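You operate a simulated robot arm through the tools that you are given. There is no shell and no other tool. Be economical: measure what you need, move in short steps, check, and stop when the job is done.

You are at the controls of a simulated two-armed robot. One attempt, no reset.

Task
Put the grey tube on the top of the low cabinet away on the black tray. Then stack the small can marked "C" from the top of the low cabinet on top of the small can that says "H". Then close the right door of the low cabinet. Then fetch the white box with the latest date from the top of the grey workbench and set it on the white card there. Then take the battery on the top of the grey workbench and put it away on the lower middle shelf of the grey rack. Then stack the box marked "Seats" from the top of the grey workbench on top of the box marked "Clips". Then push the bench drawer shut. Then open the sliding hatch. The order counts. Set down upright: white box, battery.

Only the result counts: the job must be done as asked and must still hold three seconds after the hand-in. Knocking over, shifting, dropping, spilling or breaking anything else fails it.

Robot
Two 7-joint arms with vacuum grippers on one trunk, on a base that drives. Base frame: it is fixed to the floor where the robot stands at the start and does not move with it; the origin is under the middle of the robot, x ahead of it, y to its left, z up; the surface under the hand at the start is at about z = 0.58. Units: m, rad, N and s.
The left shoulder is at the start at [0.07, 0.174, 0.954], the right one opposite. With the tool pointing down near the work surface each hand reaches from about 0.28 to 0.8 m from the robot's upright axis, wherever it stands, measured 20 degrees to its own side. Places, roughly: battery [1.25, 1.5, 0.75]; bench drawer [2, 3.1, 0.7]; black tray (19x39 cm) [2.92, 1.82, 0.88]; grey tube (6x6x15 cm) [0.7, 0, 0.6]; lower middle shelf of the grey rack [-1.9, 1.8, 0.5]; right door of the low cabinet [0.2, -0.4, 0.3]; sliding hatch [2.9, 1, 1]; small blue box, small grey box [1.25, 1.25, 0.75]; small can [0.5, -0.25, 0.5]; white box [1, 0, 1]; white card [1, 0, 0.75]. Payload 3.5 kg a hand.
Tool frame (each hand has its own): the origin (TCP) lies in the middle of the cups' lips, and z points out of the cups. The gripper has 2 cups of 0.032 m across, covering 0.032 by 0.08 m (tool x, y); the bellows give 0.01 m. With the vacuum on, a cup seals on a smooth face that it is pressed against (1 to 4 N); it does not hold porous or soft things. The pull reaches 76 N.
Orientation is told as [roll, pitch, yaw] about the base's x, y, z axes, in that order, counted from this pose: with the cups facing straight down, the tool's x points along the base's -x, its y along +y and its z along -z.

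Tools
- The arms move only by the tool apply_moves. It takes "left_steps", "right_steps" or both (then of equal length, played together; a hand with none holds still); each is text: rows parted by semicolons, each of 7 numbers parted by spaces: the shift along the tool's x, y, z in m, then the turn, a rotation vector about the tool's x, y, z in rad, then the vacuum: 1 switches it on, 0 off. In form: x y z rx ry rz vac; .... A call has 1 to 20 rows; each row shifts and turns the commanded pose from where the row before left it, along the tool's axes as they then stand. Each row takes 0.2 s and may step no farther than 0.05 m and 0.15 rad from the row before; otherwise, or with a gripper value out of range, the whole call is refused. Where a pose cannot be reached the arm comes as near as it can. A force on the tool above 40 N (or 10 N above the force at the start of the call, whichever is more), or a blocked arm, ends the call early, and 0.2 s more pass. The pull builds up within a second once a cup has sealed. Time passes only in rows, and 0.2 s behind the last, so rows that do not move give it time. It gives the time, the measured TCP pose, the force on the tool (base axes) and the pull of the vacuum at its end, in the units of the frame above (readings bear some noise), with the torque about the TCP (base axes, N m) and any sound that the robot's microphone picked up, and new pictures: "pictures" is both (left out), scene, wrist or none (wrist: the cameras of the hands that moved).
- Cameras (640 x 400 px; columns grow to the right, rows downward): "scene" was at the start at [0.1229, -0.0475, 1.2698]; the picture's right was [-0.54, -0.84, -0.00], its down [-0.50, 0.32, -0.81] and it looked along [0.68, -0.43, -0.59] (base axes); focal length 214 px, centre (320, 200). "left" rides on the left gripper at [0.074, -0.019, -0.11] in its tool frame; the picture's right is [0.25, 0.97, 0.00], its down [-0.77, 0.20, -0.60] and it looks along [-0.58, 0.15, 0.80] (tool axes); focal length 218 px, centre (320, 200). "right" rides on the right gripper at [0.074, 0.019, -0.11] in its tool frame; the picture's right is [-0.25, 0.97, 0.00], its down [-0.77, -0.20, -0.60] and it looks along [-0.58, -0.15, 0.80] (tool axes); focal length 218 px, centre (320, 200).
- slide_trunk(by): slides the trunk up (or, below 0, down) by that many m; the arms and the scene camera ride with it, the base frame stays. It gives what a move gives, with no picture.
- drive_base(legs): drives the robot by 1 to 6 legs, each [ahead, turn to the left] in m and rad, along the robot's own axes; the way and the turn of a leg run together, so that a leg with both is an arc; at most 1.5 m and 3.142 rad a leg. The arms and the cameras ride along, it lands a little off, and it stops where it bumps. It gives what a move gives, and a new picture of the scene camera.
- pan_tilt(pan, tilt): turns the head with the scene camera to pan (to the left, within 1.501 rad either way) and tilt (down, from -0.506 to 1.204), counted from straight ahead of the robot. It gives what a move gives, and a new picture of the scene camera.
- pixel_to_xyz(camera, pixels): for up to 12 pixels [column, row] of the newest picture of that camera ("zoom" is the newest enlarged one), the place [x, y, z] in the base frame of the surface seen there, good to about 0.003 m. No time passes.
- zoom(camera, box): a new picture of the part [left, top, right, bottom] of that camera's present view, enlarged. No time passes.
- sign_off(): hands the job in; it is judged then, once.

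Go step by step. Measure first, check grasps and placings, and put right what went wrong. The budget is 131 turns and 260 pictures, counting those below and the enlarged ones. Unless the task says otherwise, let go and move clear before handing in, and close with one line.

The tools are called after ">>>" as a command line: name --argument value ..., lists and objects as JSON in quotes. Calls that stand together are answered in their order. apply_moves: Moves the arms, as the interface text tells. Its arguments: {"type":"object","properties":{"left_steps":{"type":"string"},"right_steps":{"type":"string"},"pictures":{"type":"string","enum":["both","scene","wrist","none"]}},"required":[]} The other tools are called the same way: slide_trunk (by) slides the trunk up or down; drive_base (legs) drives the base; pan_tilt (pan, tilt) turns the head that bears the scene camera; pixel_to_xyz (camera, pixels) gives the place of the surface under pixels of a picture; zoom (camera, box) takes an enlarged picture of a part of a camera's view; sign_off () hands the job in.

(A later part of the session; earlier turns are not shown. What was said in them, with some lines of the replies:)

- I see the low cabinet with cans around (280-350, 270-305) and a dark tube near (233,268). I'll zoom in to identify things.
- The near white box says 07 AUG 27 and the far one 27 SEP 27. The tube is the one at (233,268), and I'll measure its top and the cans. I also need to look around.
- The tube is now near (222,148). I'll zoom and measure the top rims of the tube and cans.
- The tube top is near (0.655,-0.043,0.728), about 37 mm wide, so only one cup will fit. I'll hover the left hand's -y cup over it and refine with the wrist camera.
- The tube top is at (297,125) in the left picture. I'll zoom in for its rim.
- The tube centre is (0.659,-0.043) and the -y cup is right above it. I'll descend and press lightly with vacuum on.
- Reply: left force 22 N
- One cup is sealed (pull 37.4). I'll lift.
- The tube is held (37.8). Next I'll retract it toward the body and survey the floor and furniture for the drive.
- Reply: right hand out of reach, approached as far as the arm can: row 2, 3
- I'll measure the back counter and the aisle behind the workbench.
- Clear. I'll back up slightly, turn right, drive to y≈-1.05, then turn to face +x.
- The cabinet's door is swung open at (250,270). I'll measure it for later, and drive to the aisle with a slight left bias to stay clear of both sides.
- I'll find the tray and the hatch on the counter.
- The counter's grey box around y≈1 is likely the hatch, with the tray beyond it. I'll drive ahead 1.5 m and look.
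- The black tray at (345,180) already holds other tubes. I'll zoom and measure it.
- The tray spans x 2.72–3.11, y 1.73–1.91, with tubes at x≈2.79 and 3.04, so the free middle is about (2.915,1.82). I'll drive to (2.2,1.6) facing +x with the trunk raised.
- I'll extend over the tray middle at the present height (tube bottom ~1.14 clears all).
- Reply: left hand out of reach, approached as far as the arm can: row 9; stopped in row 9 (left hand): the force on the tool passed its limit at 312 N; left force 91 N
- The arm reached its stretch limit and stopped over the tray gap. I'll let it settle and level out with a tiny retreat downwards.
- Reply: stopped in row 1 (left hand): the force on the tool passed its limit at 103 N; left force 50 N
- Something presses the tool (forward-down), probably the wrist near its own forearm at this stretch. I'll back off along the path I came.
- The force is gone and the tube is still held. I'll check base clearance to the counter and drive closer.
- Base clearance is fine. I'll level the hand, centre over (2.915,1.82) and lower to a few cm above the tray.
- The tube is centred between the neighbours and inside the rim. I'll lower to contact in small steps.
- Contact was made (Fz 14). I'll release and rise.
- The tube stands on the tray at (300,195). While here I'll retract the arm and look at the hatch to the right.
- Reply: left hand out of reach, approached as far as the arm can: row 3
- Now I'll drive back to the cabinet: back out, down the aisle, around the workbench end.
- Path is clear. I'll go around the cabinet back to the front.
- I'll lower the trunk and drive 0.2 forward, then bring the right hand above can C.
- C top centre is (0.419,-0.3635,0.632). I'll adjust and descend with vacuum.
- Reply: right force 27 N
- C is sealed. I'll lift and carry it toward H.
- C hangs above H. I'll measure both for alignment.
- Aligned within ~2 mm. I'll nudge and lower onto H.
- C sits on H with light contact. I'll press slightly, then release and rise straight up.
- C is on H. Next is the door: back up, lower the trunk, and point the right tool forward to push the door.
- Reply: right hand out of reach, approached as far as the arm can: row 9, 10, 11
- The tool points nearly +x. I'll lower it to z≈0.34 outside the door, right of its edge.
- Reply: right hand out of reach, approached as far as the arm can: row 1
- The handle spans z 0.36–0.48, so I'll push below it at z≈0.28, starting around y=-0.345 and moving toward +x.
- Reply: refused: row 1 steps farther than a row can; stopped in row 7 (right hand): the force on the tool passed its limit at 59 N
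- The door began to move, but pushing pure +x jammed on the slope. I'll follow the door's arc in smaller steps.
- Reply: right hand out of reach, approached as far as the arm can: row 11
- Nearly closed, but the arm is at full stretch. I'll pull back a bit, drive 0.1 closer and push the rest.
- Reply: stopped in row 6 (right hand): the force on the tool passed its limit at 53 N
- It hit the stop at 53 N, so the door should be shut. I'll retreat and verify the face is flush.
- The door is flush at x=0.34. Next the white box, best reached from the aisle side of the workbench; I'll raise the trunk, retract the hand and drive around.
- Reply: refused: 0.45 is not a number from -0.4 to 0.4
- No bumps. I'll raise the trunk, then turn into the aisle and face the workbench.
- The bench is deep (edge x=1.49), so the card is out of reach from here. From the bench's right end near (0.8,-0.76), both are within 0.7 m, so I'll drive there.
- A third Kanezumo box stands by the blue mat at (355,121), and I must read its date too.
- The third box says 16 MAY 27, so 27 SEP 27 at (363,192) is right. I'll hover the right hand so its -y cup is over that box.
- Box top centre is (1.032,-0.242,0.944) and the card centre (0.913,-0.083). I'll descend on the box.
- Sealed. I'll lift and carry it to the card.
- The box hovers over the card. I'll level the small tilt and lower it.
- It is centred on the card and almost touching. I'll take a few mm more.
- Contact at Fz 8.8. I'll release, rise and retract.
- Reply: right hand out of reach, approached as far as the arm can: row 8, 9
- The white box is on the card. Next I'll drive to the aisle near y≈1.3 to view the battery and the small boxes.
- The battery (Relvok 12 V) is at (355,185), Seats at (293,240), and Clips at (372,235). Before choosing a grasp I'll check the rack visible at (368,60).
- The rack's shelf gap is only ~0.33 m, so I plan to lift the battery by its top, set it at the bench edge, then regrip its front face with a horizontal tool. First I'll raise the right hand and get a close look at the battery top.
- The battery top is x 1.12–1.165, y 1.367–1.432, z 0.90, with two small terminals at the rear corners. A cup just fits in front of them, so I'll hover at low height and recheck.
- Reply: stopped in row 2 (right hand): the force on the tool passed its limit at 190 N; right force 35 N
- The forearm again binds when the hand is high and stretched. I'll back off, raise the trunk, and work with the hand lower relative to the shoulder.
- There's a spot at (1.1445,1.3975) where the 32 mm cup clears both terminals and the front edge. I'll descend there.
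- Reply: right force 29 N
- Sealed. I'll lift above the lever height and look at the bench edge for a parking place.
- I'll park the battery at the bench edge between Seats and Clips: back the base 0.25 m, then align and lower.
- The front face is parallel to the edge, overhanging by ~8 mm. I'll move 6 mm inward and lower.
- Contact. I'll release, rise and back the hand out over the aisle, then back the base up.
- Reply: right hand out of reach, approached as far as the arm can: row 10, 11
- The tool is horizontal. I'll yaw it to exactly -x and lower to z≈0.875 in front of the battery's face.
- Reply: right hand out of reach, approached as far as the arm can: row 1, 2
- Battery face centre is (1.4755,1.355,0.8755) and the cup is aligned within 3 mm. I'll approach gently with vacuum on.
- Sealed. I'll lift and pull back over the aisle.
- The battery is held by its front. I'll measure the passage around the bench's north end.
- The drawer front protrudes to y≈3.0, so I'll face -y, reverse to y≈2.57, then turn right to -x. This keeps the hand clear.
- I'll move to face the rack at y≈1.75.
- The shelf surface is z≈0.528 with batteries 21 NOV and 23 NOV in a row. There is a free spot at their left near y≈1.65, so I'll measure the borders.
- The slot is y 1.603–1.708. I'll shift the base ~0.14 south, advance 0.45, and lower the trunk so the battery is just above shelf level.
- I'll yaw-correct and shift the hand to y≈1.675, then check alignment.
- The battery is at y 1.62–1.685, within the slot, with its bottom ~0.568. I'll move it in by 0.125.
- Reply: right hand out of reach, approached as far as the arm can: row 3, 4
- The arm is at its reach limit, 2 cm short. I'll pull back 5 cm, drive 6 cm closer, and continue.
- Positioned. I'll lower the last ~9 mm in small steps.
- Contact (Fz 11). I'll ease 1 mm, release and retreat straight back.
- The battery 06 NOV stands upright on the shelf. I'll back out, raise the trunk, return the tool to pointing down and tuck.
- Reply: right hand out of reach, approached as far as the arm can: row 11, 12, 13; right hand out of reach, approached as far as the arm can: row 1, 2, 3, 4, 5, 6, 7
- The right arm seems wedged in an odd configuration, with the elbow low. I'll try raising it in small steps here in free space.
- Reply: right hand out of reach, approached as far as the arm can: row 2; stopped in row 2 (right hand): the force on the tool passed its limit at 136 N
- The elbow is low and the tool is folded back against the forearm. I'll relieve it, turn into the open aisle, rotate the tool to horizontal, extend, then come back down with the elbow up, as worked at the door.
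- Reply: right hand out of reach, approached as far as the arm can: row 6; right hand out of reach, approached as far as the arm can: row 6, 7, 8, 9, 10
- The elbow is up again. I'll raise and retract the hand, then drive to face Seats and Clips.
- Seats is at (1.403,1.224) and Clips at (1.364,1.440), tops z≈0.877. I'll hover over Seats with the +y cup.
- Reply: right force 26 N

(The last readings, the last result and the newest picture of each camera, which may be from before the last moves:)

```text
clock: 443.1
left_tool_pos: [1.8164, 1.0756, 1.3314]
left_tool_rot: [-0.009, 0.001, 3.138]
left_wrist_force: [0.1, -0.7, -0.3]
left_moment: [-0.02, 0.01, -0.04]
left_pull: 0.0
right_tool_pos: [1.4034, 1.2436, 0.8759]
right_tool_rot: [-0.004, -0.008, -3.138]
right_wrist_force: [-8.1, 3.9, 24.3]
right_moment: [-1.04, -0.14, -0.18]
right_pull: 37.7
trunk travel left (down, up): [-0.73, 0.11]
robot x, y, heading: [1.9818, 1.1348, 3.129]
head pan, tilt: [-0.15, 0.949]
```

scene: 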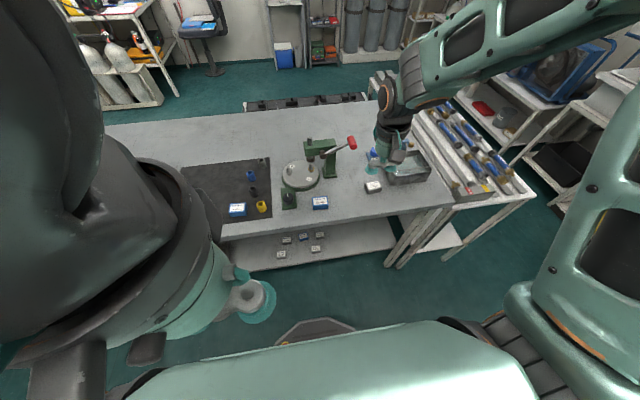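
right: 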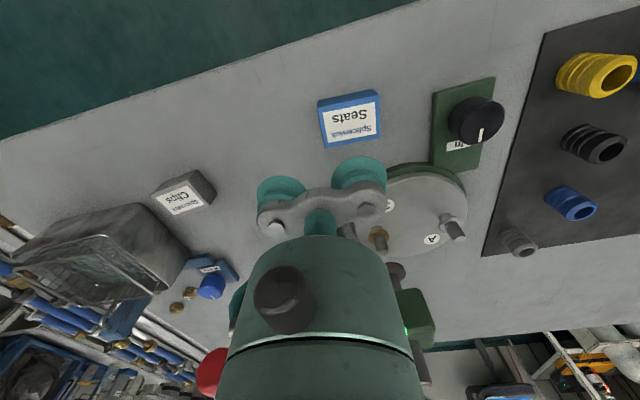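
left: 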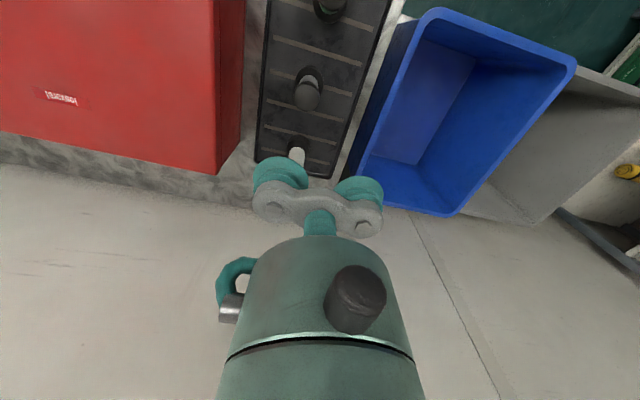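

Sealed. I'll lift, traverse along +y clear of the lever, then shift to above Clips with a small rotation.

>>> apply_moves --right_steps "0 0 -0.01 0 0 0 1;0 0 -0.03 0 0 0 1;0.01 0 -0.04 0 0 0 1;0 -0.0434 0 0 0 0 1;0 -0.0434 0 0 0 0 1;0 -0.0434 0 0 0 0 1;0 -0.0434 0 0 0 0 1;0 -0.0434 0 0 0 0 1;-0.03 0 0 0 0 -0.045 1;-0.021 0 0 0 0 -0.045 1;0 0 0 0 0 0 1" --pictures "both"

>>> zoom --camera "right" --box '[280, 70, 440, 210]'

>>> zoom --camera "scene" --box '[330, 140, 430, 215]'

```text
clock: 445.5
left_tool_pos: [1.815, 1.0772, 1.3315]
left_tool_rot: [-0.012, 0.002, 3.138]
left_wrist_force: [0.9, -0.6, 0.3]
left_moment: [-0.01, 0.0, 0.05]
left_pull: 0.0
right_tool_pos: [1.3611, 1.459, 0.9539]
right_tool_rot: [-0.004, -0.005, -3.047]
right_wrist_force: [0.6, 0.2, -0.2]
right_moment: [-0.7, -0.05, -0.04]
right_pull: 38.0
trunk travel left (down, up): [-0.73, 0.11]
robot x, y, heading: [1.9804, 1.1379, 3.129]
head pan, tilt: [-0.15, 0.949]
```

scene: 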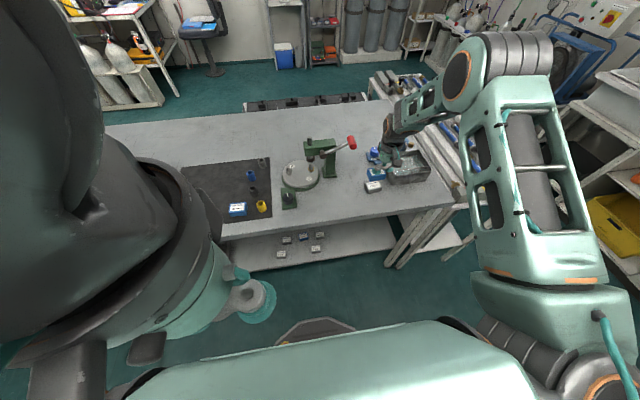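
right: 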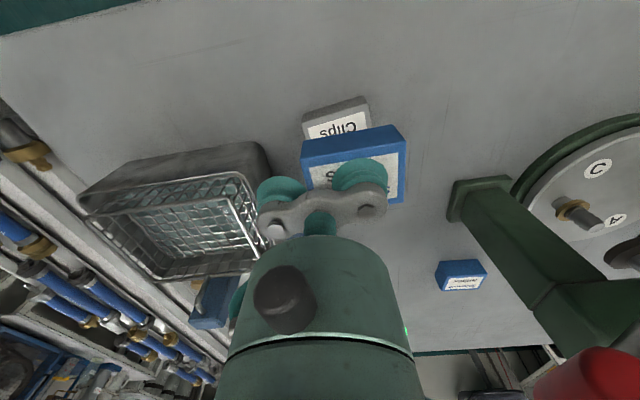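

```text
2.86 times, centred on (360, 140) of right
```

zoom: 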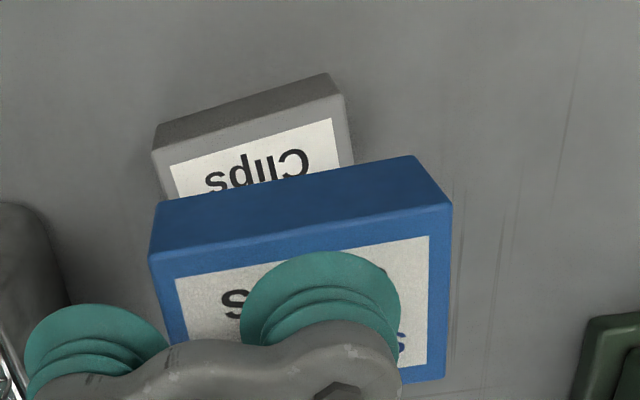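

```text
5.33 times, centred on (380, 178) of scene
```

zoom: 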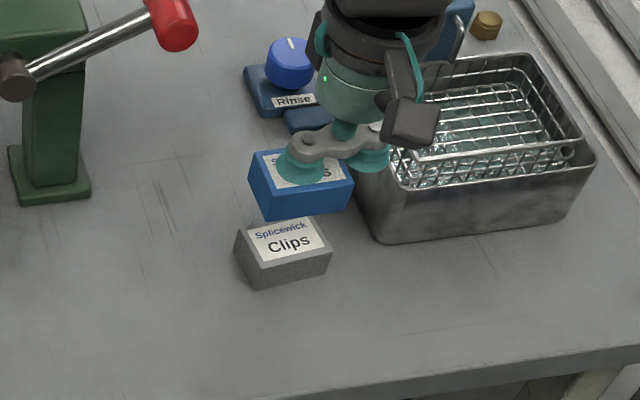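

>>> pixel_to_xyz --camera "zoom" --pixels '[[266, 196], [349, 183], [251, 262], [329, 249], [254, 158], [237, 234], [268, 215], [348, 208], [318, 222]]'

>>> pixel_to_xyz --camera "right" --pixels '[[304, 157], [405, 141], [305, 145], [390, 127], [304, 123], [366, 107], [371, 125], [307, 135]]'

```text
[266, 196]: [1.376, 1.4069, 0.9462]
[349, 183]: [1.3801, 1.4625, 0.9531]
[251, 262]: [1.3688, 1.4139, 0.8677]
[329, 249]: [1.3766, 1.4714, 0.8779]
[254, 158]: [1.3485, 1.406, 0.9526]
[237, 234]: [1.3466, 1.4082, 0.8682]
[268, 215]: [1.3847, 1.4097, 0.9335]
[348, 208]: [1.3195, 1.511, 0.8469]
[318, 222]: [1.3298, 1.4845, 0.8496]
```

```text
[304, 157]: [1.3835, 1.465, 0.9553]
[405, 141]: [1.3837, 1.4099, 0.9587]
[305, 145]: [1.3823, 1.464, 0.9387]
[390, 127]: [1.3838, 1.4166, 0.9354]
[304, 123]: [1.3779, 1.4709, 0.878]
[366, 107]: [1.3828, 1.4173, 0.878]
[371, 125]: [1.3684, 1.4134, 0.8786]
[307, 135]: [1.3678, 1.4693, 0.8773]
```

Seats is within ~4 mm of Clips. I'll fine-tune, rotate 0.07 and lower onto it.

>>> apply_moves --right_steps "-0.0025 -0.0037 0.02 0 0 -0.07 1;0 0 0.018 0 0 0 1;0 0 0.006 0 0 0 1;0 0 0.003 0 0 0 1;0 0 0.002 0 0 0 1;0 0 0 0 0 0 1" --pictures "wrist"

>>> zoom --camera "scene" --box '[330, 140, 430, 215]'

```text
clock: 446.9
left_tool_pos: [1.8136, 1.077, 1.3324]
left_tool_rot: [-0.01, 0.003, 3.138]
left_wrist_force: [-0.5, -0.3, 0.2]
left_moment: [-0.04, 0.0, -0.02]
left_pull: 0.0
right_tool_pos: [1.3576, 1.4621, 0.9055]
right_tool_rot: [-0.002, -0.005, -2.978]
right_wrist_force: [-0.4, 0.7, -0.5]
right_moment: [-0.69, -0.13, -0.04]
right_pull: 37.8
trunk travel left (down, up): [-0.73, 0.11]
robot x, y, heading: [1.9821, 1.1351, 3.127]
head pan, tilt: [-0.15, 0.949]
```

right: 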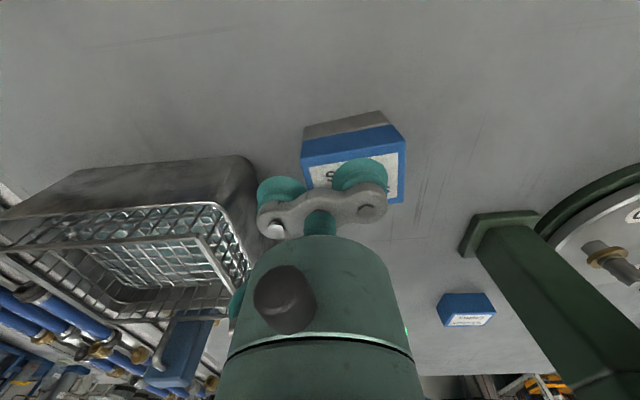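

```text
5.33 times, centred on (380, 178) of scene
```

zoom: 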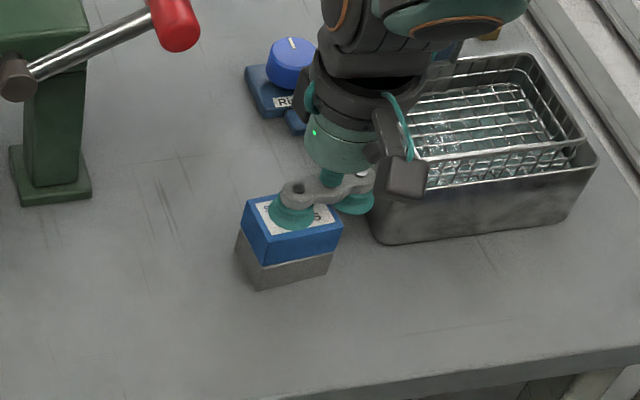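

>>> pixel_to_xyz --camera "zoom" --pixels '[[265, 258], [338, 238], [258, 278], [330, 262], [245, 210], [241, 245], [256, 272], [334, 256]]'

>>> pixel_to_xyz --camera "right" --pixels '[[303, 157], [405, 141], [304, 148], [392, 128], [306, 135], [388, 120], [380, 113], [307, 127]]'

```text
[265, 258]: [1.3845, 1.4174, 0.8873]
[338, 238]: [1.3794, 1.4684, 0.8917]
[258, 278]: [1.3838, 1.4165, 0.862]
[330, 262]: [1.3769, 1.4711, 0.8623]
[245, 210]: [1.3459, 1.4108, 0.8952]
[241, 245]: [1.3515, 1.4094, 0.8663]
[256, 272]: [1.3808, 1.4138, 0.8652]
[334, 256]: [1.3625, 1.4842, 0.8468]
```

```text
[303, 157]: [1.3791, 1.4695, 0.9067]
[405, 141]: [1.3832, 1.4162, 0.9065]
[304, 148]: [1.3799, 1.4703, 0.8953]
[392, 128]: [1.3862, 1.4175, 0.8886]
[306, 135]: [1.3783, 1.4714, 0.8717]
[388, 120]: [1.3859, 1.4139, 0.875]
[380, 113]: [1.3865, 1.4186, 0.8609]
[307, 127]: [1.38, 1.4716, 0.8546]
```

The stack is aligned within 2 mm. I'll press until contact, then release.

>>> apply_moves --right_steps "0 0 0.003 0 0 0 1;0 0 0.002 0 0 0 1;0 0 0 0 0 0 1" --pictures "none"

```text
clock: 447.7
left_tool_pos: [1.816, 1.0759, 1.3317]
left_tool_rot: [-0.013, 0.001, 3.138]
left_wrist_force: [0.0, 0.3, 0.1]
left_moment: [0.02, -0.01, 0.01]
left_pull: 0.0
right_tool_pos: [1.3586, 1.4603, 0.9031]
right_tool_rot: [-0.004, -0.008, -2.979]
right_wrist_force: [-4.2, 4.3, 20.3]
right_moment: [-0.93, -0.21, -0.09]
right_pull: 37.2
trunk travel left (down, up): [-0.73, 0.11]
robot x, y, heading: [1.9813, 1.1367, 3.126]
head pan, tilt: [-0.15, 0.949]
```

>>> apply_moves --right_steps "0 0 -0.0025 0 0 0 1;0 0 0 0 0 0 0;0 0 0 0 0 0 0;0 0 0 0 0 0 0;0 0 0 0 0 0 0;0 0 -0.003 0 0 0 0;0 0 -0.01 0 0 0 0;0 0 -0.03 0 0 0 0;0 0 -0.04 0 0 0 0;0 0 -0.04 0 0 0 0;0 0 -0.04 0 0 0 0;0.04 0 -0.02 0 0 0 0;0.04 0 0 0 0 0 0" --pictures "none"

>>> zoom --camera "scene" --box '[330, 140, 430, 215]'

```text
clock: 450.5
left_tool_pos: [1.8157, 1.0775, 1.3323]
left_tool_rot: [-0.011, 0.003, 3.137]
left_wrist_force: [-0.2, -0.2, -0.5]
left_moment: [0.03, 0.03, -0.05]
left_pull: 0.1
right_tool_pos: [1.4381, 1.474, 1.0847]
right_tool_rot: [-0.003, -0.005, -2.977]
right_wrist_force: [0.3, -0.1, -0.2]
right_moment: [0.0, -0.02, 0.01]
right_pull: 0.1
trunk travel left (down, up): [-0.73, 0.11]
robot x, y, heading: [1.9797, 1.1368, 3.134]
head pan, tilt: [-0.15, 0.949]
```

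```text
5.33 times, centred on (380, 178) of scene
```

zoom: 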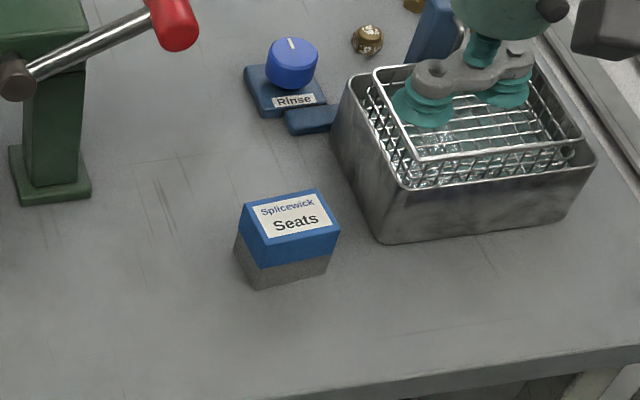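

Seats is on Clips. Next is the drawer: I'll back off, face +y in the aisle, lower the trunk, and turn the right tool horizontal.

>>> drive_base --legs '[[-0.06, 0], [0, -1.57], [0.85, 0]]'

>>> pan_tilt --pan 0 --tilt 0.7

>>> zoom --camera "scene" --box '[220, 120, 440, 300]'

```text
clock: 459.5
left_tool_pos: [2.006, 2.1511, 1.3315]
left_tool_rot: [-0.011, 0.001, 1.564]
left_wrist_force: [0.2, 0.1, 0.6]
left_moment: [0.0, 0.03, -0.01]
left_pull: 0.1
right_tool_pos: [2.4051, 2.5269, 1.0836]
right_tool_rot: [0.0, -0.005, 1.731]
right_wrist_force: [-0.4, 0.0, 0.1]
right_moment: [0.02, -0.01, 0.01]
right_pull: 0.0
trunk travel left (down, up): [-0.73, 0.11]
robot x, y, heading: [2.0611, 1.9858, 1.554]
head pan, tilt: [-0.15, 0.949]
```

scene: 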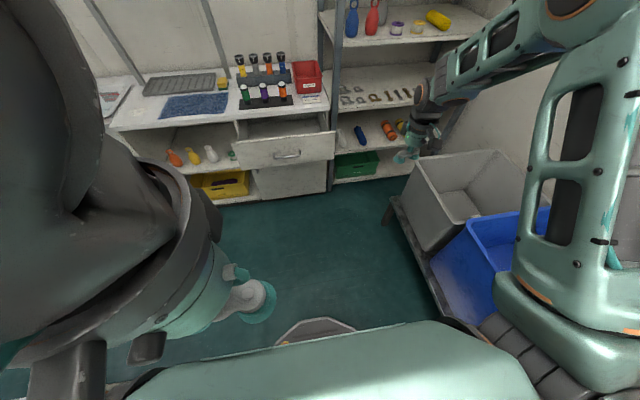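

```text
clock: 460.3
left_tool_pos: [2.0065, 2.1516, 1.3309]
left_tool_rot: [-0.009, 0.001, 1.564]
left_wrist_force: [0.4, -0.4, 1.1]
left_moment: [0.0, -0.02, 0.01]
left_pull: 0.0
right_tool_pos: [2.4062, 2.5261, 1.0836]
right_tool_rot: [-0.001, -0.002, 1.731]
right_wrist_force: [-0.1, 0.0, 0.1]
right_moment: [0.02, 0.0, 0.0]
right_pull: 0.0
trunk travel left (down, up): [-0.73, 0.11]
robot x, y, heading: [2.0661, 1.9823, 1.556]
head pan, tilt: [0.0, 0.7]
```

scene: 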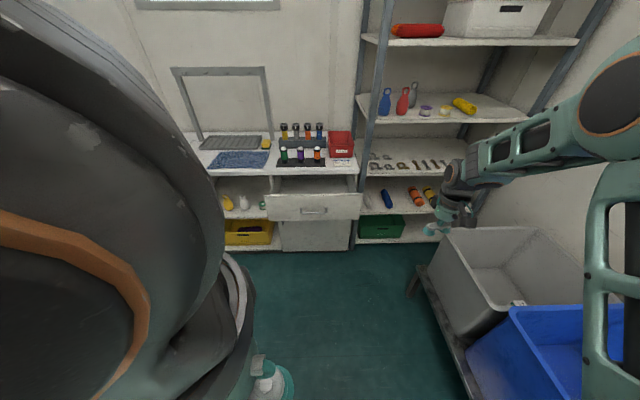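

```text
2.22 times, centred on (330, 210) of scene
```

zoom: 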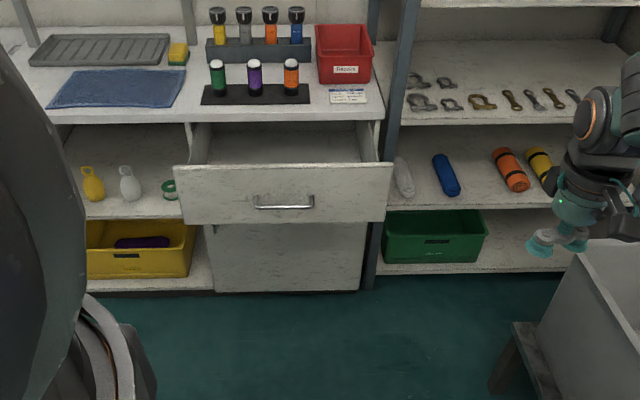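

>>> pixel_to_xyz --camera "zoom" --pixels '[[180, 175], [390, 170], [185, 218], [384, 215], [285, 207], [285, 180], [255, 196], [313, 198], [290, 112], [300, 260], [380, 100]]'

>>> pan_tilt --pan -0.3 --tilt 0.8

```text
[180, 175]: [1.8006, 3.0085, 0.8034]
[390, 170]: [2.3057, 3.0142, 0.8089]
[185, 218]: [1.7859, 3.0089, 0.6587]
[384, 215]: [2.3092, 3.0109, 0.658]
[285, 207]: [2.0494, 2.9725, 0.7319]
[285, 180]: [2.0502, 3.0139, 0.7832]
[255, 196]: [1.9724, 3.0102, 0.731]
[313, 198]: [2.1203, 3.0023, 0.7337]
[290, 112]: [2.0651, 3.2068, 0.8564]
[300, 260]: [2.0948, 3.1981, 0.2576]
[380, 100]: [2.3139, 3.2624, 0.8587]
```

```text
clock: 461.1
left_tool_pos: [2.0068, 2.1509, 1.3321]
left_tool_rot: [-0.01, 0.002, 1.563]
left_wrist_force: [0.9, -0.5, -0.6]
left_moment: [0.01, -0.01, -0.01]
left_pull: 0.0
right_tool_pos: [2.4057, 2.5274, 1.0837]
right_tool_rot: [-0.002, -0.005, 1.732]
right_wrist_force: [0.3, 0.8, 0.2]
right_moment: [-0.01, 0.0, -0.03]
right_pull: 0.1
trunk travel left (down, up): [-0.73, 0.11]
robot x, y, heading: [2.065, 1.9852, 1.553]
head pan, tilt: [-0.3, 0.799]
```

scene: 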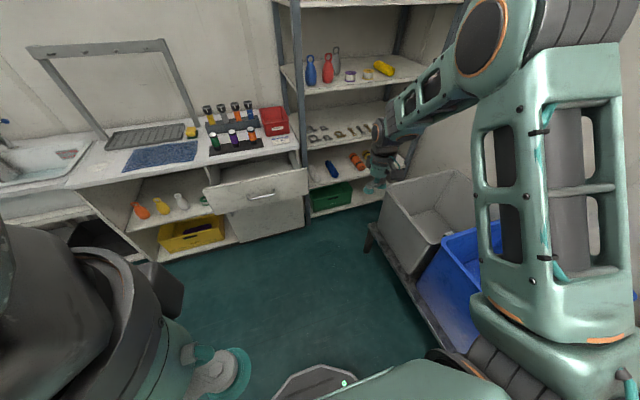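

The drawer panel spans x 1.79–2.31, z 0.655–0.81 at y=3.01. I'll bring the hand to x≈2.1, lower the trunk, and rotate the tool to point at +y.

>>> apply_moves --right_steps "0 0.0435 0 0 0 0.08 0;0 0.0435 0 0 0 0.08 0;0 0.0435 0 0 0 0 0;0 0.0435 0 0 0 0 0;0 0.0435 0 0 0 0 0;0 0.0435 0 0 0 0 0;0 0.0435 0 0 0 0 0;0 0 0 0 0 0 0" --pictures "none"

>>> slide_trunk --by -0.25

>>> apply_moves --right_steps "0 0 0 0 -0.15 0 0;0 0 0 0 -0.15 0 0;0 0 0 0 -0.15 0 0;0 0 0 0 -0.15 0 0;0 0 0 0 -0.15 0 0;0 0 0 0 -0.15 0 0;0 0 0 0 -0.15 0 0;0 0 0 0 -0.15 0 0;0 0 0 0 -0.15 0 0;0.02 0 0 0 -0.15 0 0;0.03 0 0 0 -0.07 0 0;0.03 0 0 0 0 0 0;0.03 0 0 0 0 0 0;0.03 0 0 0 0 0 0;0 0 0 0 0 0 0" --pictures "both"

```text
clock: 462.9
left_tool_pos: [2.0081, 2.1518, 1.3305]
left_tool_rot: [-0.009, 0.001, 1.565]
left_wrist_force: [0.3, 0.2, 0.1]
left_moment: [-0.02, 0.03, -0.03]
left_pull: 0.0
right_tool_pos: [2.1004, 2.5148, 1.0842]
right_tool_rot: [0.0, -0.006, 1.57]
right_wrist_force: [0.2, -1.0, -0.6]
right_moment: [0.0, -0.01, 0.01]
right_pull: 0.1
trunk travel left (down, up): [-0.73, 0.11]
robot x, y, heading: [2.0635, 1.9855, 1.559]
head pan, tilt: [-0.3, 0.799]
```

```text
clock: 465.4
left_tool_pos: [2.007, 2.1507, 1.0816]
left_tool_rot: [-0.011, 0.003, 1.565]
left_wrist_force: [0.3, -0.8, 1.3]
left_moment: [0.01, 0.01, 0.0]
left_pull: 0.1
right_tool_pos: [2.0999, 2.5156, 0.8348]
right_tool_rot: [-0.001, -0.006, 1.57]
right_wrist_force: [0.5, 0.4, -1.0]
right_moment: [-0.02, 0.0, 0.0]
right_pull: 0.0
trunk travel left (down, up): [-0.48, 0.36]
robot x, y, heading: [2.0652, 1.9818, 1.559]
head pan, tilt: [-0.3, 0.799]
```

```text
clock: 468.6
left_tool_pos: [2.007, 2.151, 1.0824]
left_tool_rot: [-0.01, 0.001, 1.563]
left_wrist_force: [-0.5, -0.6, -0.2]
left_moment: [0.01, 0.01, 0.01]
left_pull: 0.1
right_tool_pos: [2.1176, 2.6387, 0.7462]
right_tool_rot: [-1.478, -1.569, 3.052]
right_wrist_force: [0.3, -0.1, 0.7]
right_moment: [0.01, 0.02, 0.02]
right_pull: 0.1
right hand out of reach, approached as far as the arm can: row 9, 10, 11, 12, 13
trunk travel left (down, up): [-0.48, 0.36]
robot x, y, heading: [2.0651, 1.983, 1.556]
head pan, tilt: [-0.3, 0.799]
```

scene: 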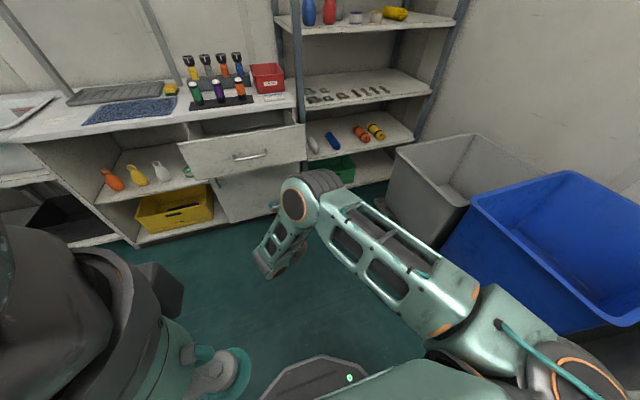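
right: 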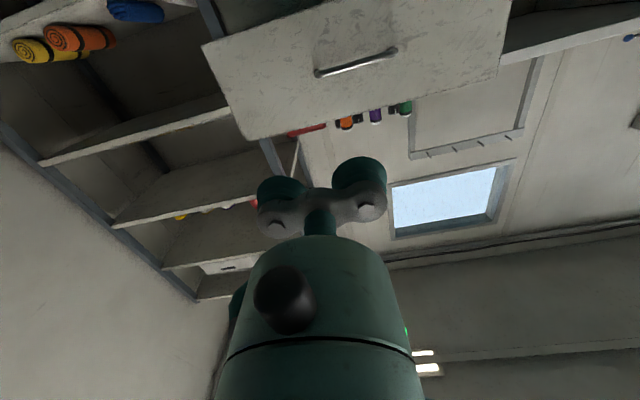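

The tool points at +y. I'll adjust to x≈2.05, z≈0.69, pull back a bit, and drive 0.42 closer.

>>> apply_moves --right_steps "0.02 0.022 -0.03 0 0 0 0;0.02 0.022 -0.03 0 0 0 0;0.016 0.02 -0.03 0 0 0 0;0 0 0 0 0 0 0" --pictures "none"

>>> drive_base --legs '[[0.4, 0]]'

```text
clock: 469.6
left_tool_pos: [2.0086, 2.1515, 1.0824]
left_tool_rot: [-0.011, 0.004, 1.565]
left_wrist_force: [0.6, 0.0, -0.3]
left_moment: [-0.02, 0.03, -0.02]
left_pull: 0.1
right_tool_pos: [2.0519, 2.5781, 0.6899]
right_tool_rot: [-3.079, -1.57, -1.633]
right_wrist_force: [0.9, 0.4, -0.2]
right_moment: [-0.01, -0.01, -0.03]
right_pull: 0.0
right hand out of reach, approached as far as the arm can: row 1
trunk travel left (down, up): [-0.48, 0.36]
robot x, y, heading: [2.0637, 1.9844, 1.552]
head pan, tilt: [-0.3, 0.799]
```

```text
clock: 472.2
left_tool_pos: [2.0163, 2.5545, 1.0814]
left_tool_rot: [-0.009, 0.005, 1.558]
left_wrist_force: [-1.1, 0.7, -0.2]
left_moment: [-0.04, 0.01, -0.02]
left_pull: 0.0
right_tool_pos: [2.0633, 2.9811, 0.6884]
right_tool_rot: [-2.6, -1.568, -2.123]
right_wrist_force: [0.5, 0.5, -0.4]
right_moment: [0.03, 0.02, -0.01]
right_pull: 0.0
trunk travel left (down, up): [-0.48, 0.36]
robot x, y, heading: [2.0715, 2.3907, 1.544]
head pan, tilt: [-0.3, 0.799]
```

scene: 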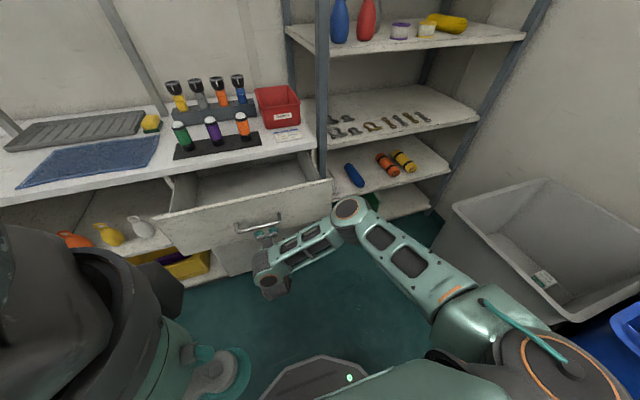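

In place. I'll push the drawer in.

>>> apply_moves --right_steps "0 0.002 0.02 0 0 0 0;0 0.002 0.02 0 0 0 0;0 0.002 0.02 0 0 0 0;0 0 0.02 0 0 0 0;0 0 0.02 0 0 0 0;0 0 0.02 0 0 0 0;0 0 0.02 0 0 0 0;0 0 0.02 0 0 0 0;0 0 0.02 0 0 0 0;0 0 0.02 0 0 0 0;0 0 0.015 0 0 0 0;0 0 0.01 0 0 0 0;0 0 0 0 0 0 0" --pictures "scene"

```text
clock: 475.0
left_tool_pos: [2.0169, 2.5542, 1.0812]
left_tool_rot: [-0.01, 0.003, 1.557]
left_wrist_force: [0.1, -0.8, 0.1]
left_moment: [0.01, -0.01, -0.01]
left_pull: 0.0
right_tool_pos: [2.0591, 3.2057, 0.6898]
right_tool_rot: [-2.451, -1.567, -2.267]
right_wrist_force: [-0.3, -4.4, -1.0]
right_moment: [0.07, 0.0, 0.01]
right_pull: 0.0
trunk travel left (down, up): [-0.48, 0.36]
robot x, y, heading: [2.0714, 2.3893, 1.543]
head pan, tilt: [-0.3, 0.799]
```

scene: 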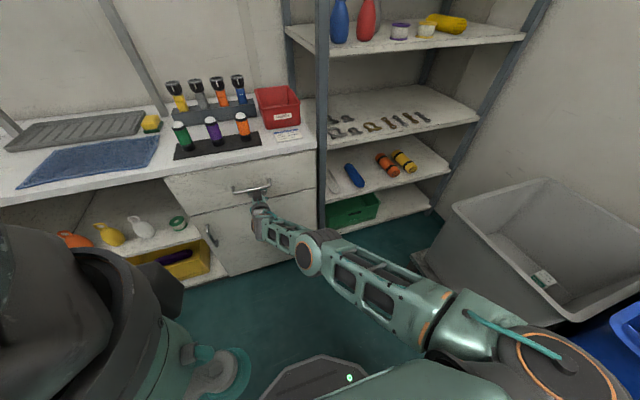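

>>> apply_moves --right_steps "0 0 0.008 0 0 0 0;0 0 0.006 0 0 0 0;0 0 0.006 0 0 0 0;0 0 0 0 0 0 0" --pictures "none"

>>> pixel_to_xyz --camera "scene" --pixels '[[200, 190], [300, 170], [220, 195], [285, 240], [230, 230], [290, 180]]'

>>> zoom --camera "scene" --box '[140, 130, 340, 280]'

```text
clock: 475.5
left_tool_pos: [2.0172, 2.5508, 1.0824]
left_tool_rot: [-0.012, -0.001, 1.556]
left_wrist_force: [0.0, -0.3, -0.9]
left_moment: [-0.03, -0.04, -0.02]
left_pull: 0.0
right_tool_pos: [2.0561, 3.209, 0.6903]
right_tool_rot: [0.277, -1.566, 1.291]
right_wrist_force: [1.7, -18.9, 4.5]
right_moment: [-0.15, 0.04, 0.05]
right_pull: 0.1
right hand out of reach, approached as far as the arm can: row 2
trunk travel left (down, up): [-0.48, 0.36]
robot x, y, heading: [2.07, 2.3879, 1.549]
head pan, tilt: [-0.3, 0.799]
stopped in row 2 (right hand): the force on the tool passed its limit at 45 N (the readings are from after the stop); the commanded pose is now the measured one
```

```text
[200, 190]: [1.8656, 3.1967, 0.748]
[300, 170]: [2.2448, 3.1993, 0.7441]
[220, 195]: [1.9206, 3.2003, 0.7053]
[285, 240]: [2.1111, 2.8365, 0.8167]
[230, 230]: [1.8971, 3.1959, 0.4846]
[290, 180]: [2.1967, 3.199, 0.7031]
```

```text
2.67 times, centred on (240, 205) of scene
```

zoom: 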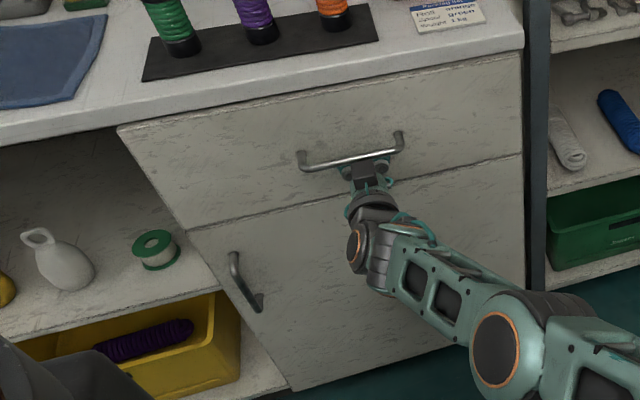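

The drawer is flush (y≈3.199, stop at 45 N). I'll retreat with the rotate-back sequence.

>>> apply_moves --right_steps "0 0 -0.04 0 0 0 0;0 0 -0.04 0 0 0 0;-0.02 0 -0.04 0 0.15 0 0;-0.02 0 -0.04 0 0.15 0 0;-0.02 0 -0.02 0 0.15 0 0;-0.02 0 -0.02 0 0.15 0 0;-0.02 0 -0.02 0 0.15 0 0;-0.02 0 0 0 0.15 0 0;-0.02 0 0 0 0.15 0 0;0 0 -0.02 0 0.15 0 0;0 0 -0.02 0 0.15 0 0;0 0 -0.03 0 0.15 0 0;0 0 0 0 0 0 0" --pictures "scene"

```text
clock: 478.3
left_tool_pos: [2.0161, 2.554, 1.081]
left_tool_rot: [-0.011, 0.003, 1.558]
left_wrist_force: [1.1, 0.3, 0.1]
left_moment: [0.01, 0.03, 0.01]
left_pull: 0.1
right_tool_pos: [2.0573, 3.0348, 0.9078]
right_tool_rot: [0.001, -0.063, 1.569]
right_wrist_force: [0.1, 0.1, 0.1]
right_moment: [-0.04, -0.01, -0.04]
right_pull: 0.1
trunk travel left (down, up): [-0.48, 0.36]
robot x, y, heading: [2.0708, 2.3866, 1.547]
head pan, tilt: [-0.3, 0.799]
```

scene: 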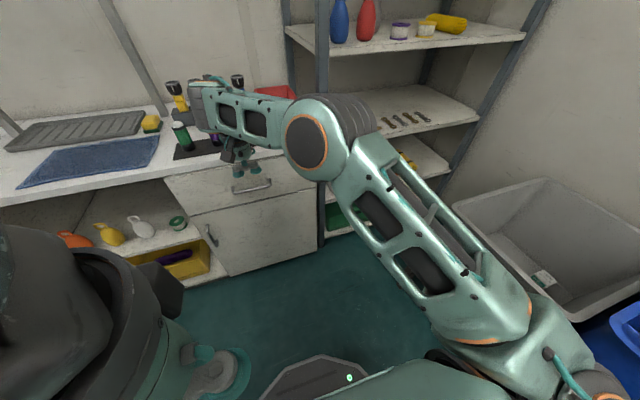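

The elbow is fine. I'll back the base away, raise the trunk, retract the hand, and go to the hatch facing +x.

>>> drive_base --legs '[[-1.13, 0]]'

>>> apply_moves --right_steps "0 -0.02 0.03 0 0.03 0 0;0 -0.02 0.03 0 0.03 0 0;0.03 -0.02 0 0 0 0 0;0.04 -0.02 0 0 0 0 0;0.04 -0.02 0 0 0 0 0;0.04 -0.02 0 0 0 0 0;0.03 0 -0.03 0 0 0 0;0 0 -0.03 0 0 0 0;0 0 -0.03 0 0 0 0;0 0 0 0 0 0 0" --pictures "none"

>>> slide_trunk --by 0.32

>>> drive_base --legs '[[0, -1.547], [0.15, 0]]'

>>> pan_tilt --pan -0.25 --tilt 0.8

```text
clock: 484.1
left_tool_pos: [1.9886, 1.4093, 1.0811]
left_tool_rot: [-0.009, 0.002, 1.555]
left_wrist_force: [0.2, -0.5, 0.0]
left_moment: [-0.01, 0.0, -0.03]
left_pull: 0.0
right_tool_pos: [2.0304, 1.8893, 0.9059]
right_tool_rot: [0.0, -0.064, 1.566]
right_wrist_force: [0.3, 0.1, 0.0]
right_moment: [0.0, -0.03, 0.0]
right_pull: 0.1
trunk travel left (down, up): [-0.48, 0.36]
robot x, y, heading: [2.0422, 1.2443, 1.545]
head pan, tilt: [-0.3, 0.799]
```

scene: 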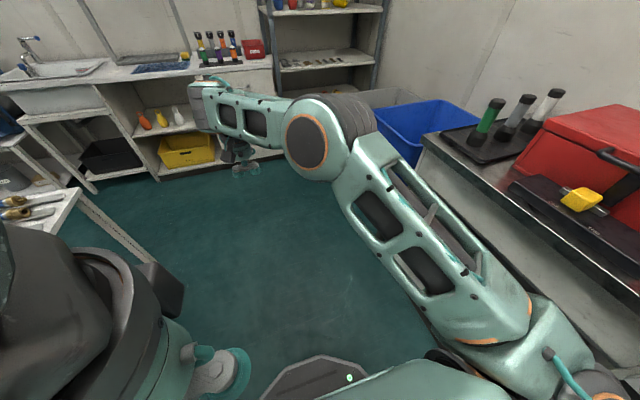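

```text
clock: 486.4
left_tool_pos: [1.9881, 1.4108, 1.081]
left_tool_rot: [-0.012, 0.004, 1.552]
left_wrist_force: [-0.5, 0.1, -0.7]
left_moment: [0.0, -0.01, -0.02]
left_pull: 0.1
right_tool_pos: [2.1495, 1.7138, 0.935]
right_tool_rot: [0.0, -0.005, 1.566]
right_wrist_force: [0.3, -0.9, -0.8]
right_moment: [-0.01, 0.0, 0.02]
right_pull: 0.0
trunk travel left (down, up): [-0.48, 0.36]
robot x, y, heading: [2.0445, 1.2494, 1.544]
head pan, tilt: [-0.3, 0.799]
```

```text
clock: 489.5
left_tool_pos: [1.9882, 1.41, 1.4015]
left_tool_rot: [-0.01, 0.0, 1.555]
left_wrist_force: [0.1, -0.2, -0.1]
left_moment: [0.02, 0.02, 0.04]
left_pull: 0.1
right_tool_pos: [2.1512, 1.7132, 1.2555]
right_tool_rot: [0.0, -0.006, 1.565]
right_wrist_force: [0.6, 0.1, -0.7]
right_moment: [0.03, -0.02, 0.04]
right_pull: 0.0
trunk travel left (down, up): [-0.8, 0.04]
robot x, y, heading: [2.0463, 1.2396, 1.544]
head pan, tilt: [-0.3, 0.799]
```

```text
clock: 494.6
left_tool_pos: [2.3547, 1.3121, 1.4035]
left_tool_rot: [-0.011, -0.001, 0.038]
left_wrist_force: [0.0, -0.8, 1.1]
left_moment: [0.0, -0.04, -0.01]
left_pull: 0.0
right_tool_pos: [2.666, 1.1683, 1.2563]
right_tool_rot: [0.001, -0.007, 0.051]
right_wrist_force: [0.2, -0.1, -0.4]
right_moment: [0.0, -0.02, 0.02]
right_pull: 0.2
trunk travel left (down, up): [-0.8, 0.04]
robot x, y, heading: [2.1963, 1.249, 0.028]
head pan, tilt: [-0.3, 0.799]
```

scene: 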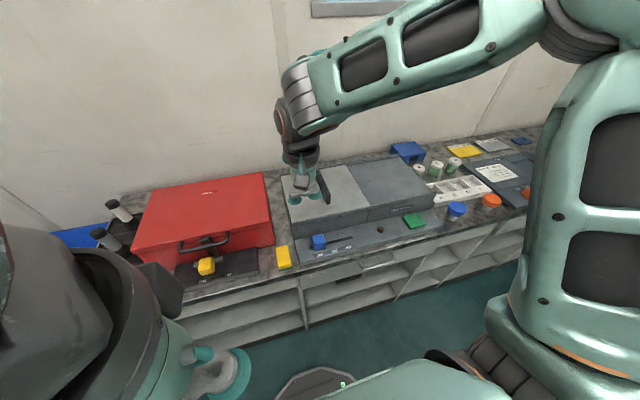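

```text
clock: 495.2
left_tool_pos: [2.3569, 1.3139, 1.4022]
left_tool_rot: [-0.009, 0.001, 0.038]
left_wrist_force: [0.0, 0.7, 0.0]
left_moment: [-0.04, -0.03, -0.02]
left_pull: 0.0
right_tool_pos: [2.6679, 1.169, 1.2567]
right_tool_rot: [0.001, -0.008, 0.05]
right_wrist_force: [-0.4, -0.3, 0.2]
right_moment: [-0.03, 0.0, -0.01]
right_pull: 0.2
trunk travel left (down, up): [-0.8, 0.04]
robot x, y, heading: [2.1948, 1.2499, 0.03]
head pan, tilt: [-0.25, 0.799]
```

scene: 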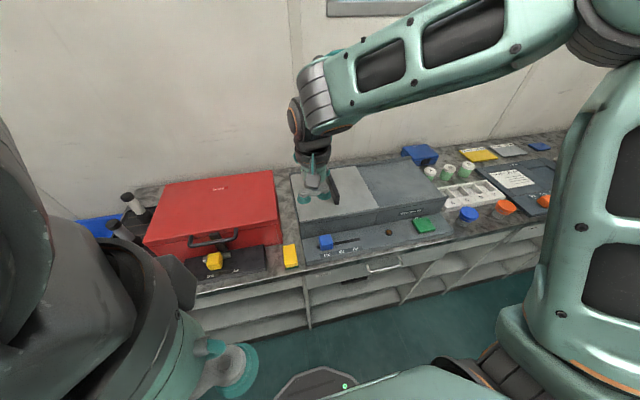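

>>> zoom --camera "scene" --box '[270, 140, 460, 260]'

>>> pixel_to_xyz --camera "zoom" --pixels '[[150, 220], [230, 220], [300, 225], [280, 150], [265, 110], [330, 110], [400, 150], [450, 190], [213, 175], [85, 150], [330, 190], [340, 190]]'

```text
3.33 times, centred on (365, 200) of scene
```

zoom: 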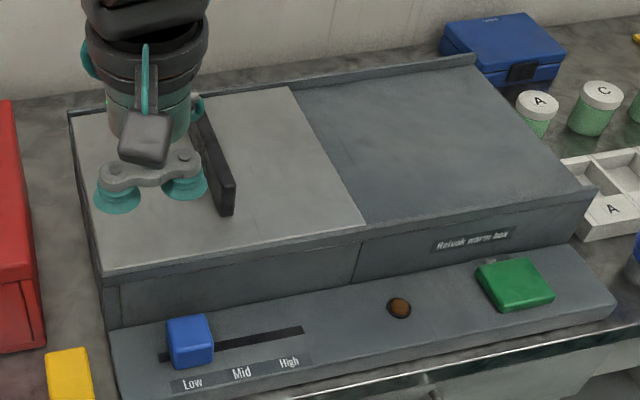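

```text
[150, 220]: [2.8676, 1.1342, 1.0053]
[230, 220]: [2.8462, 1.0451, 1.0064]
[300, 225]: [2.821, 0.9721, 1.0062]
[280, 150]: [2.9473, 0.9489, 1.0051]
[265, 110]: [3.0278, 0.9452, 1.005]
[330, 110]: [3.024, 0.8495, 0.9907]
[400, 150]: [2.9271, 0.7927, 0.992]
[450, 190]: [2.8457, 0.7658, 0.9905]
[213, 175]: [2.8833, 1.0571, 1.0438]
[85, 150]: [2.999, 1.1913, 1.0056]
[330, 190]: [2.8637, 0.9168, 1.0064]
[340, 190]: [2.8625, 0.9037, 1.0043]
```

The lid (z 1.006) lies above the deck (z 0.991), so it slides toward -y. I'll drive 0.12 closer and bring both cups over the lid's flat part north of the handle.

>>> drive_base --legs '[[0.12, -0.03]]'

>>> apply_moves --right_steps "-0.02 0.007 0.03 0 0 0.01 0;-0.02 0.007 0.03 0 0 0.01 0;-0.02 0.007 0.03 0 0 0 0;-0.02 0.007 0.03 0 0 0 0;-0.02 0.007 0.03 0 0 0 0;0 0 0.03 0 0 0 0;0 0 0 0 0 0 0" --pictures "both"

```text
clock: 496.5
left_tool_pos: [2.4783, 1.3105, 1.4015]
left_tool_rot: [-0.01, 0.0, 0.01]
left_wrist_force: [-0.2, -0.5, 0.3]
left_moment: [0.04, 0.03, 0.0]
left_pull: 0.0
right_tool_pos: [2.7861, 1.1572, 1.2555]
right_tool_rot: [0.001, -0.007, 0.024]
right_wrist_force: [-0.4, 0.0, 0.0]
right_moment: [-0.01, 0.01, 0.01]
right_pull: 0.1
trunk travel left (down, up): [-0.8, 0.04]
robot x, y, heading: [2.3205, 1.2515, -0.001]
head pan, tilt: [-0.25, 0.799]
```

scene: 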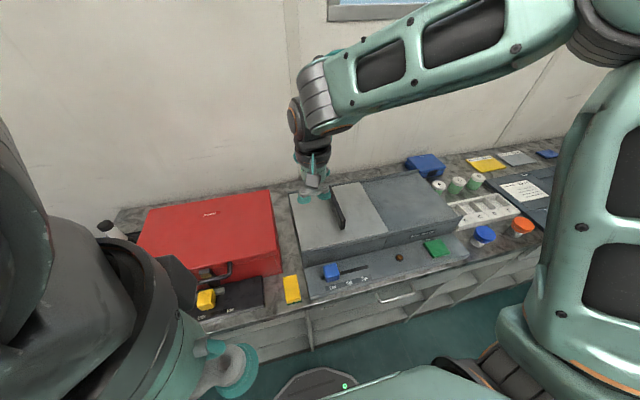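

```text
clock: 498.1
left_tool_pos: [2.4797, 1.3106, 1.4023]
left_tool_rot: [-0.01, 0.002, 0.01]
left_wrist_force: [-0.8, 0.4, 0.5]
left_moment: [-0.01, 0.0, -0.03]
left_pull: 0.1
right_tool_pos: [2.8885, 1.1959, 1.0755]
right_tool_rot: [0.0, -0.007, 0.002]
right_wrist_force: [-0.2, 0.4, 0.9]
right_moment: [0.0, -0.02, -0.01]
right_pull: 0.1
trunk travel left (down, up): [-0.8, 0.04]
robot x, y, heading: [2.316, 1.2507, 0.0]
head pan, tilt: [-0.25, 0.799]
```

scene: 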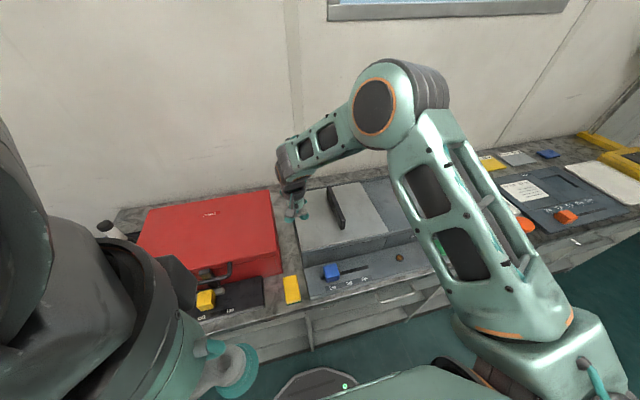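
right: 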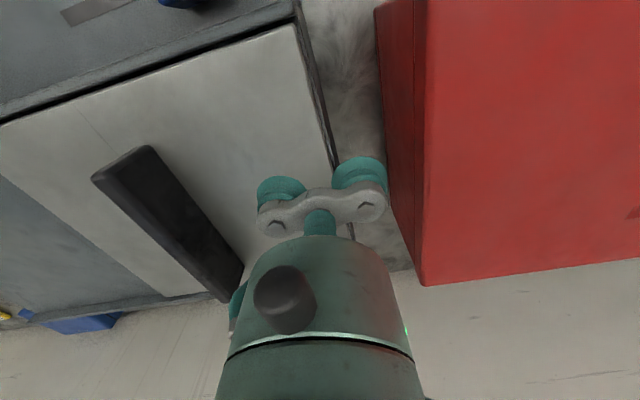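

I moved +y by mistake; the target is y≈1.133. I'll shift back and press both cups on the lid.

>>> apply_moves --right_steps "0 -0.031 0 0 0 0 0;0 -0.031 0 0 0 0 0;0 0 0.04 0 0 0 0;0 0 0.024 0 0 0 1;0 0 0.005 0 0 0 1;0 0 0.003 0 0 0 1;0 0 0.002 0 0 0 1;0 0 0 0 0 0 1;0 0 0 0 0 0 1;0 0 0 0 0 0 1" --pictures "wrist"

```text
clock: 500.0
left_tool_pos: [2.4771, 1.3108, 1.4013]
left_tool_rot: [-0.013, -0.001, 0.01]
left_wrist_force: [-0.1, 0.4, -0.3]
left_moment: [0.01, -0.01, 0.0]
left_pull: 0.0
right_tool_pos: [2.89, 1.131, 1.0063]
right_tool_rot: [-0.001, -0.017, 0.001]
right_wrist_force: [-4.6, 0.6, 11.9]
right_moment: [-0.06, 0.5, -0.11]
right_pull: 75.7
trunk travel left (down, up): [-0.8, 0.04]
robot x, y, heading: [2.3163, 1.2513, 0.007]
head pan, tilt: [-0.25, 0.799]
stopped in row 9 (right hand): the force on the tool passed its limit at 41 N (the readings are from after the stop); the commanded pose is now the measured one
5 turns are left
```

right: 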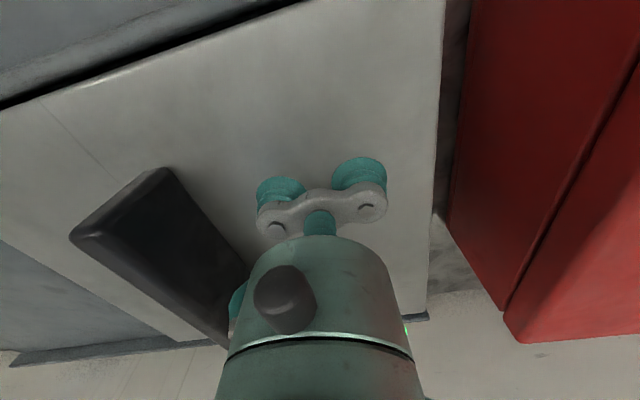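

Both cups are sealed (75.7) and few turns remain. I'll slide the lid toward -y now.

>>> apply_moves --right_steps "0 -0.01 -0.001 0 0 0 1;0 -0.02 0 0 0 0 1;0 -0.025 0 0 0 0 1;0 -0.025 0 0 0 0 1;0 -0.025 0 0 0 0 1;0 -0.025 0 0 0 0 1;0 -0.025 0 0 0 0 1;0 -0.025 0 0 0 0 1;0 -0.025 0 0 0 0 1;0 -0.025 0 0 0 0 1;0 -0.025 0 0 0 0 1;0 -0.02 0 0 0 0 1;0 -0.015 0 0 0 0 1;0 -0.01 0 0 0 0 1;0 0 0 0 0 0 1" --pictures "both"

```text
clock: 503.2
left_tool_pos: [2.4799, 1.3184, 1.4015]
left_tool_rot: [-0.015, 0.002, 0.009]
left_wrist_force: [5.0, 10.5, -0.3]
left_moment: [-1.35, 0.55, -0.81]
left_pull: 0.1
right_tool_pos: [2.8944, 0.8364, 1.008]
right_tool_rot: [-0.002, -0.013, 0.004]
right_wrist_force: [-2.8, 24.8, 2.1]
right_moment: [-0.24, 0.04, -0.04]
right_pull: 75.9
trunk travel left (down, up): [-0.8, 0.04]
robot x, y, heading: [2.3198, 1.2507, -0.004]
head pan, tilt: [-0.25, 0.799]
4 turns are left
```

scene: 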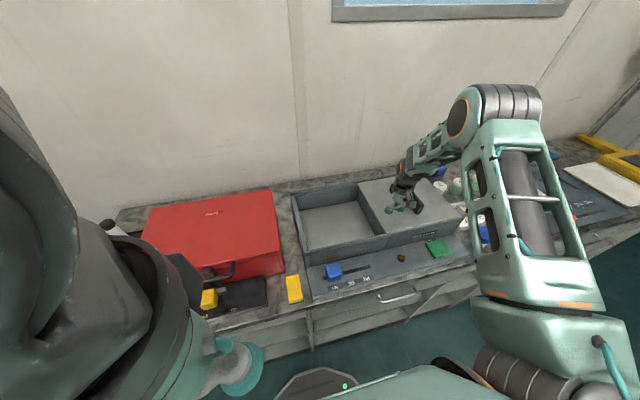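
right: 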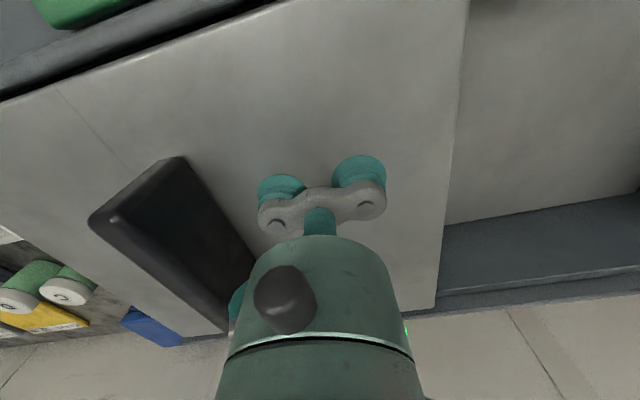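

The lid has slid ~0.295 m to its stop and the box is open. I'll release and lift clear.

>>> apply_moves --right_steps "0 0.002 0 0 0 0 0;0 0 0 0 0 0 0;0 0 0 0 0 0 0;0 0 0 0 0 0 0;0 0 -0.004 0 0 0 0;0 0 -0.01 0 0 0 0;0 0 -0.03 0 0 0 0;0 0 -0.04 0 0 0 0;0 0 -0.04 0 0 0 0;0 0 -0.04 0 0 0 0;0.02 0 -0.03 0 0 0 0;0.03 0 0 0 0 0 0;0.03 0 0 0 0 0 0;0 0 0 0 0 0 0" --pictures "both"

```text
clock: 506.2
left_tool_pos: [2.4814, 1.3103, 1.4019]
left_tool_rot: [-0.009, 0.002, 0.01]
left_wrist_force: [0.2, 0.0, 0.2]
left_moment: [-0.01, 0.01, 0.01]
left_pull: 0.0
right_tool_pos: [2.8105, 0.8313, 1.2]
right_tool_rot: [0.001, -0.011, 0.002]
right_wrist_force: [0.3, -0.7, 0.1]
right_moment: [0.02, -0.01, 0.0]
right_pull: 0.1
trunk travel left (down, up): [-0.8, 0.04]
robot x, y, heading: [2.3166, 1.248, 0.004]
head pan, tilt: [-0.25, 0.799]
3 turns are left
```

scene: 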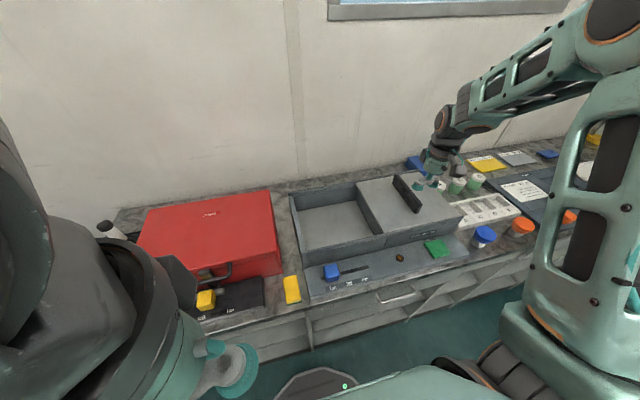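
right: 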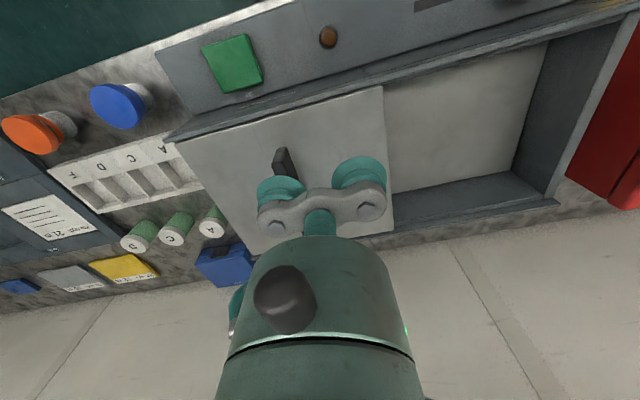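

The hatch is fully open, with the lid over the far deck and the box interior visible at (345,220). Both hands are clear and every step is done in order, so I'm handing in.

>>> sign_off

```text
The job is handed in.
```

I did all eight steps in the order given, checked each one as it was done, and handed the job in with both hands empty and clear. The hand-in came back without a verdict.
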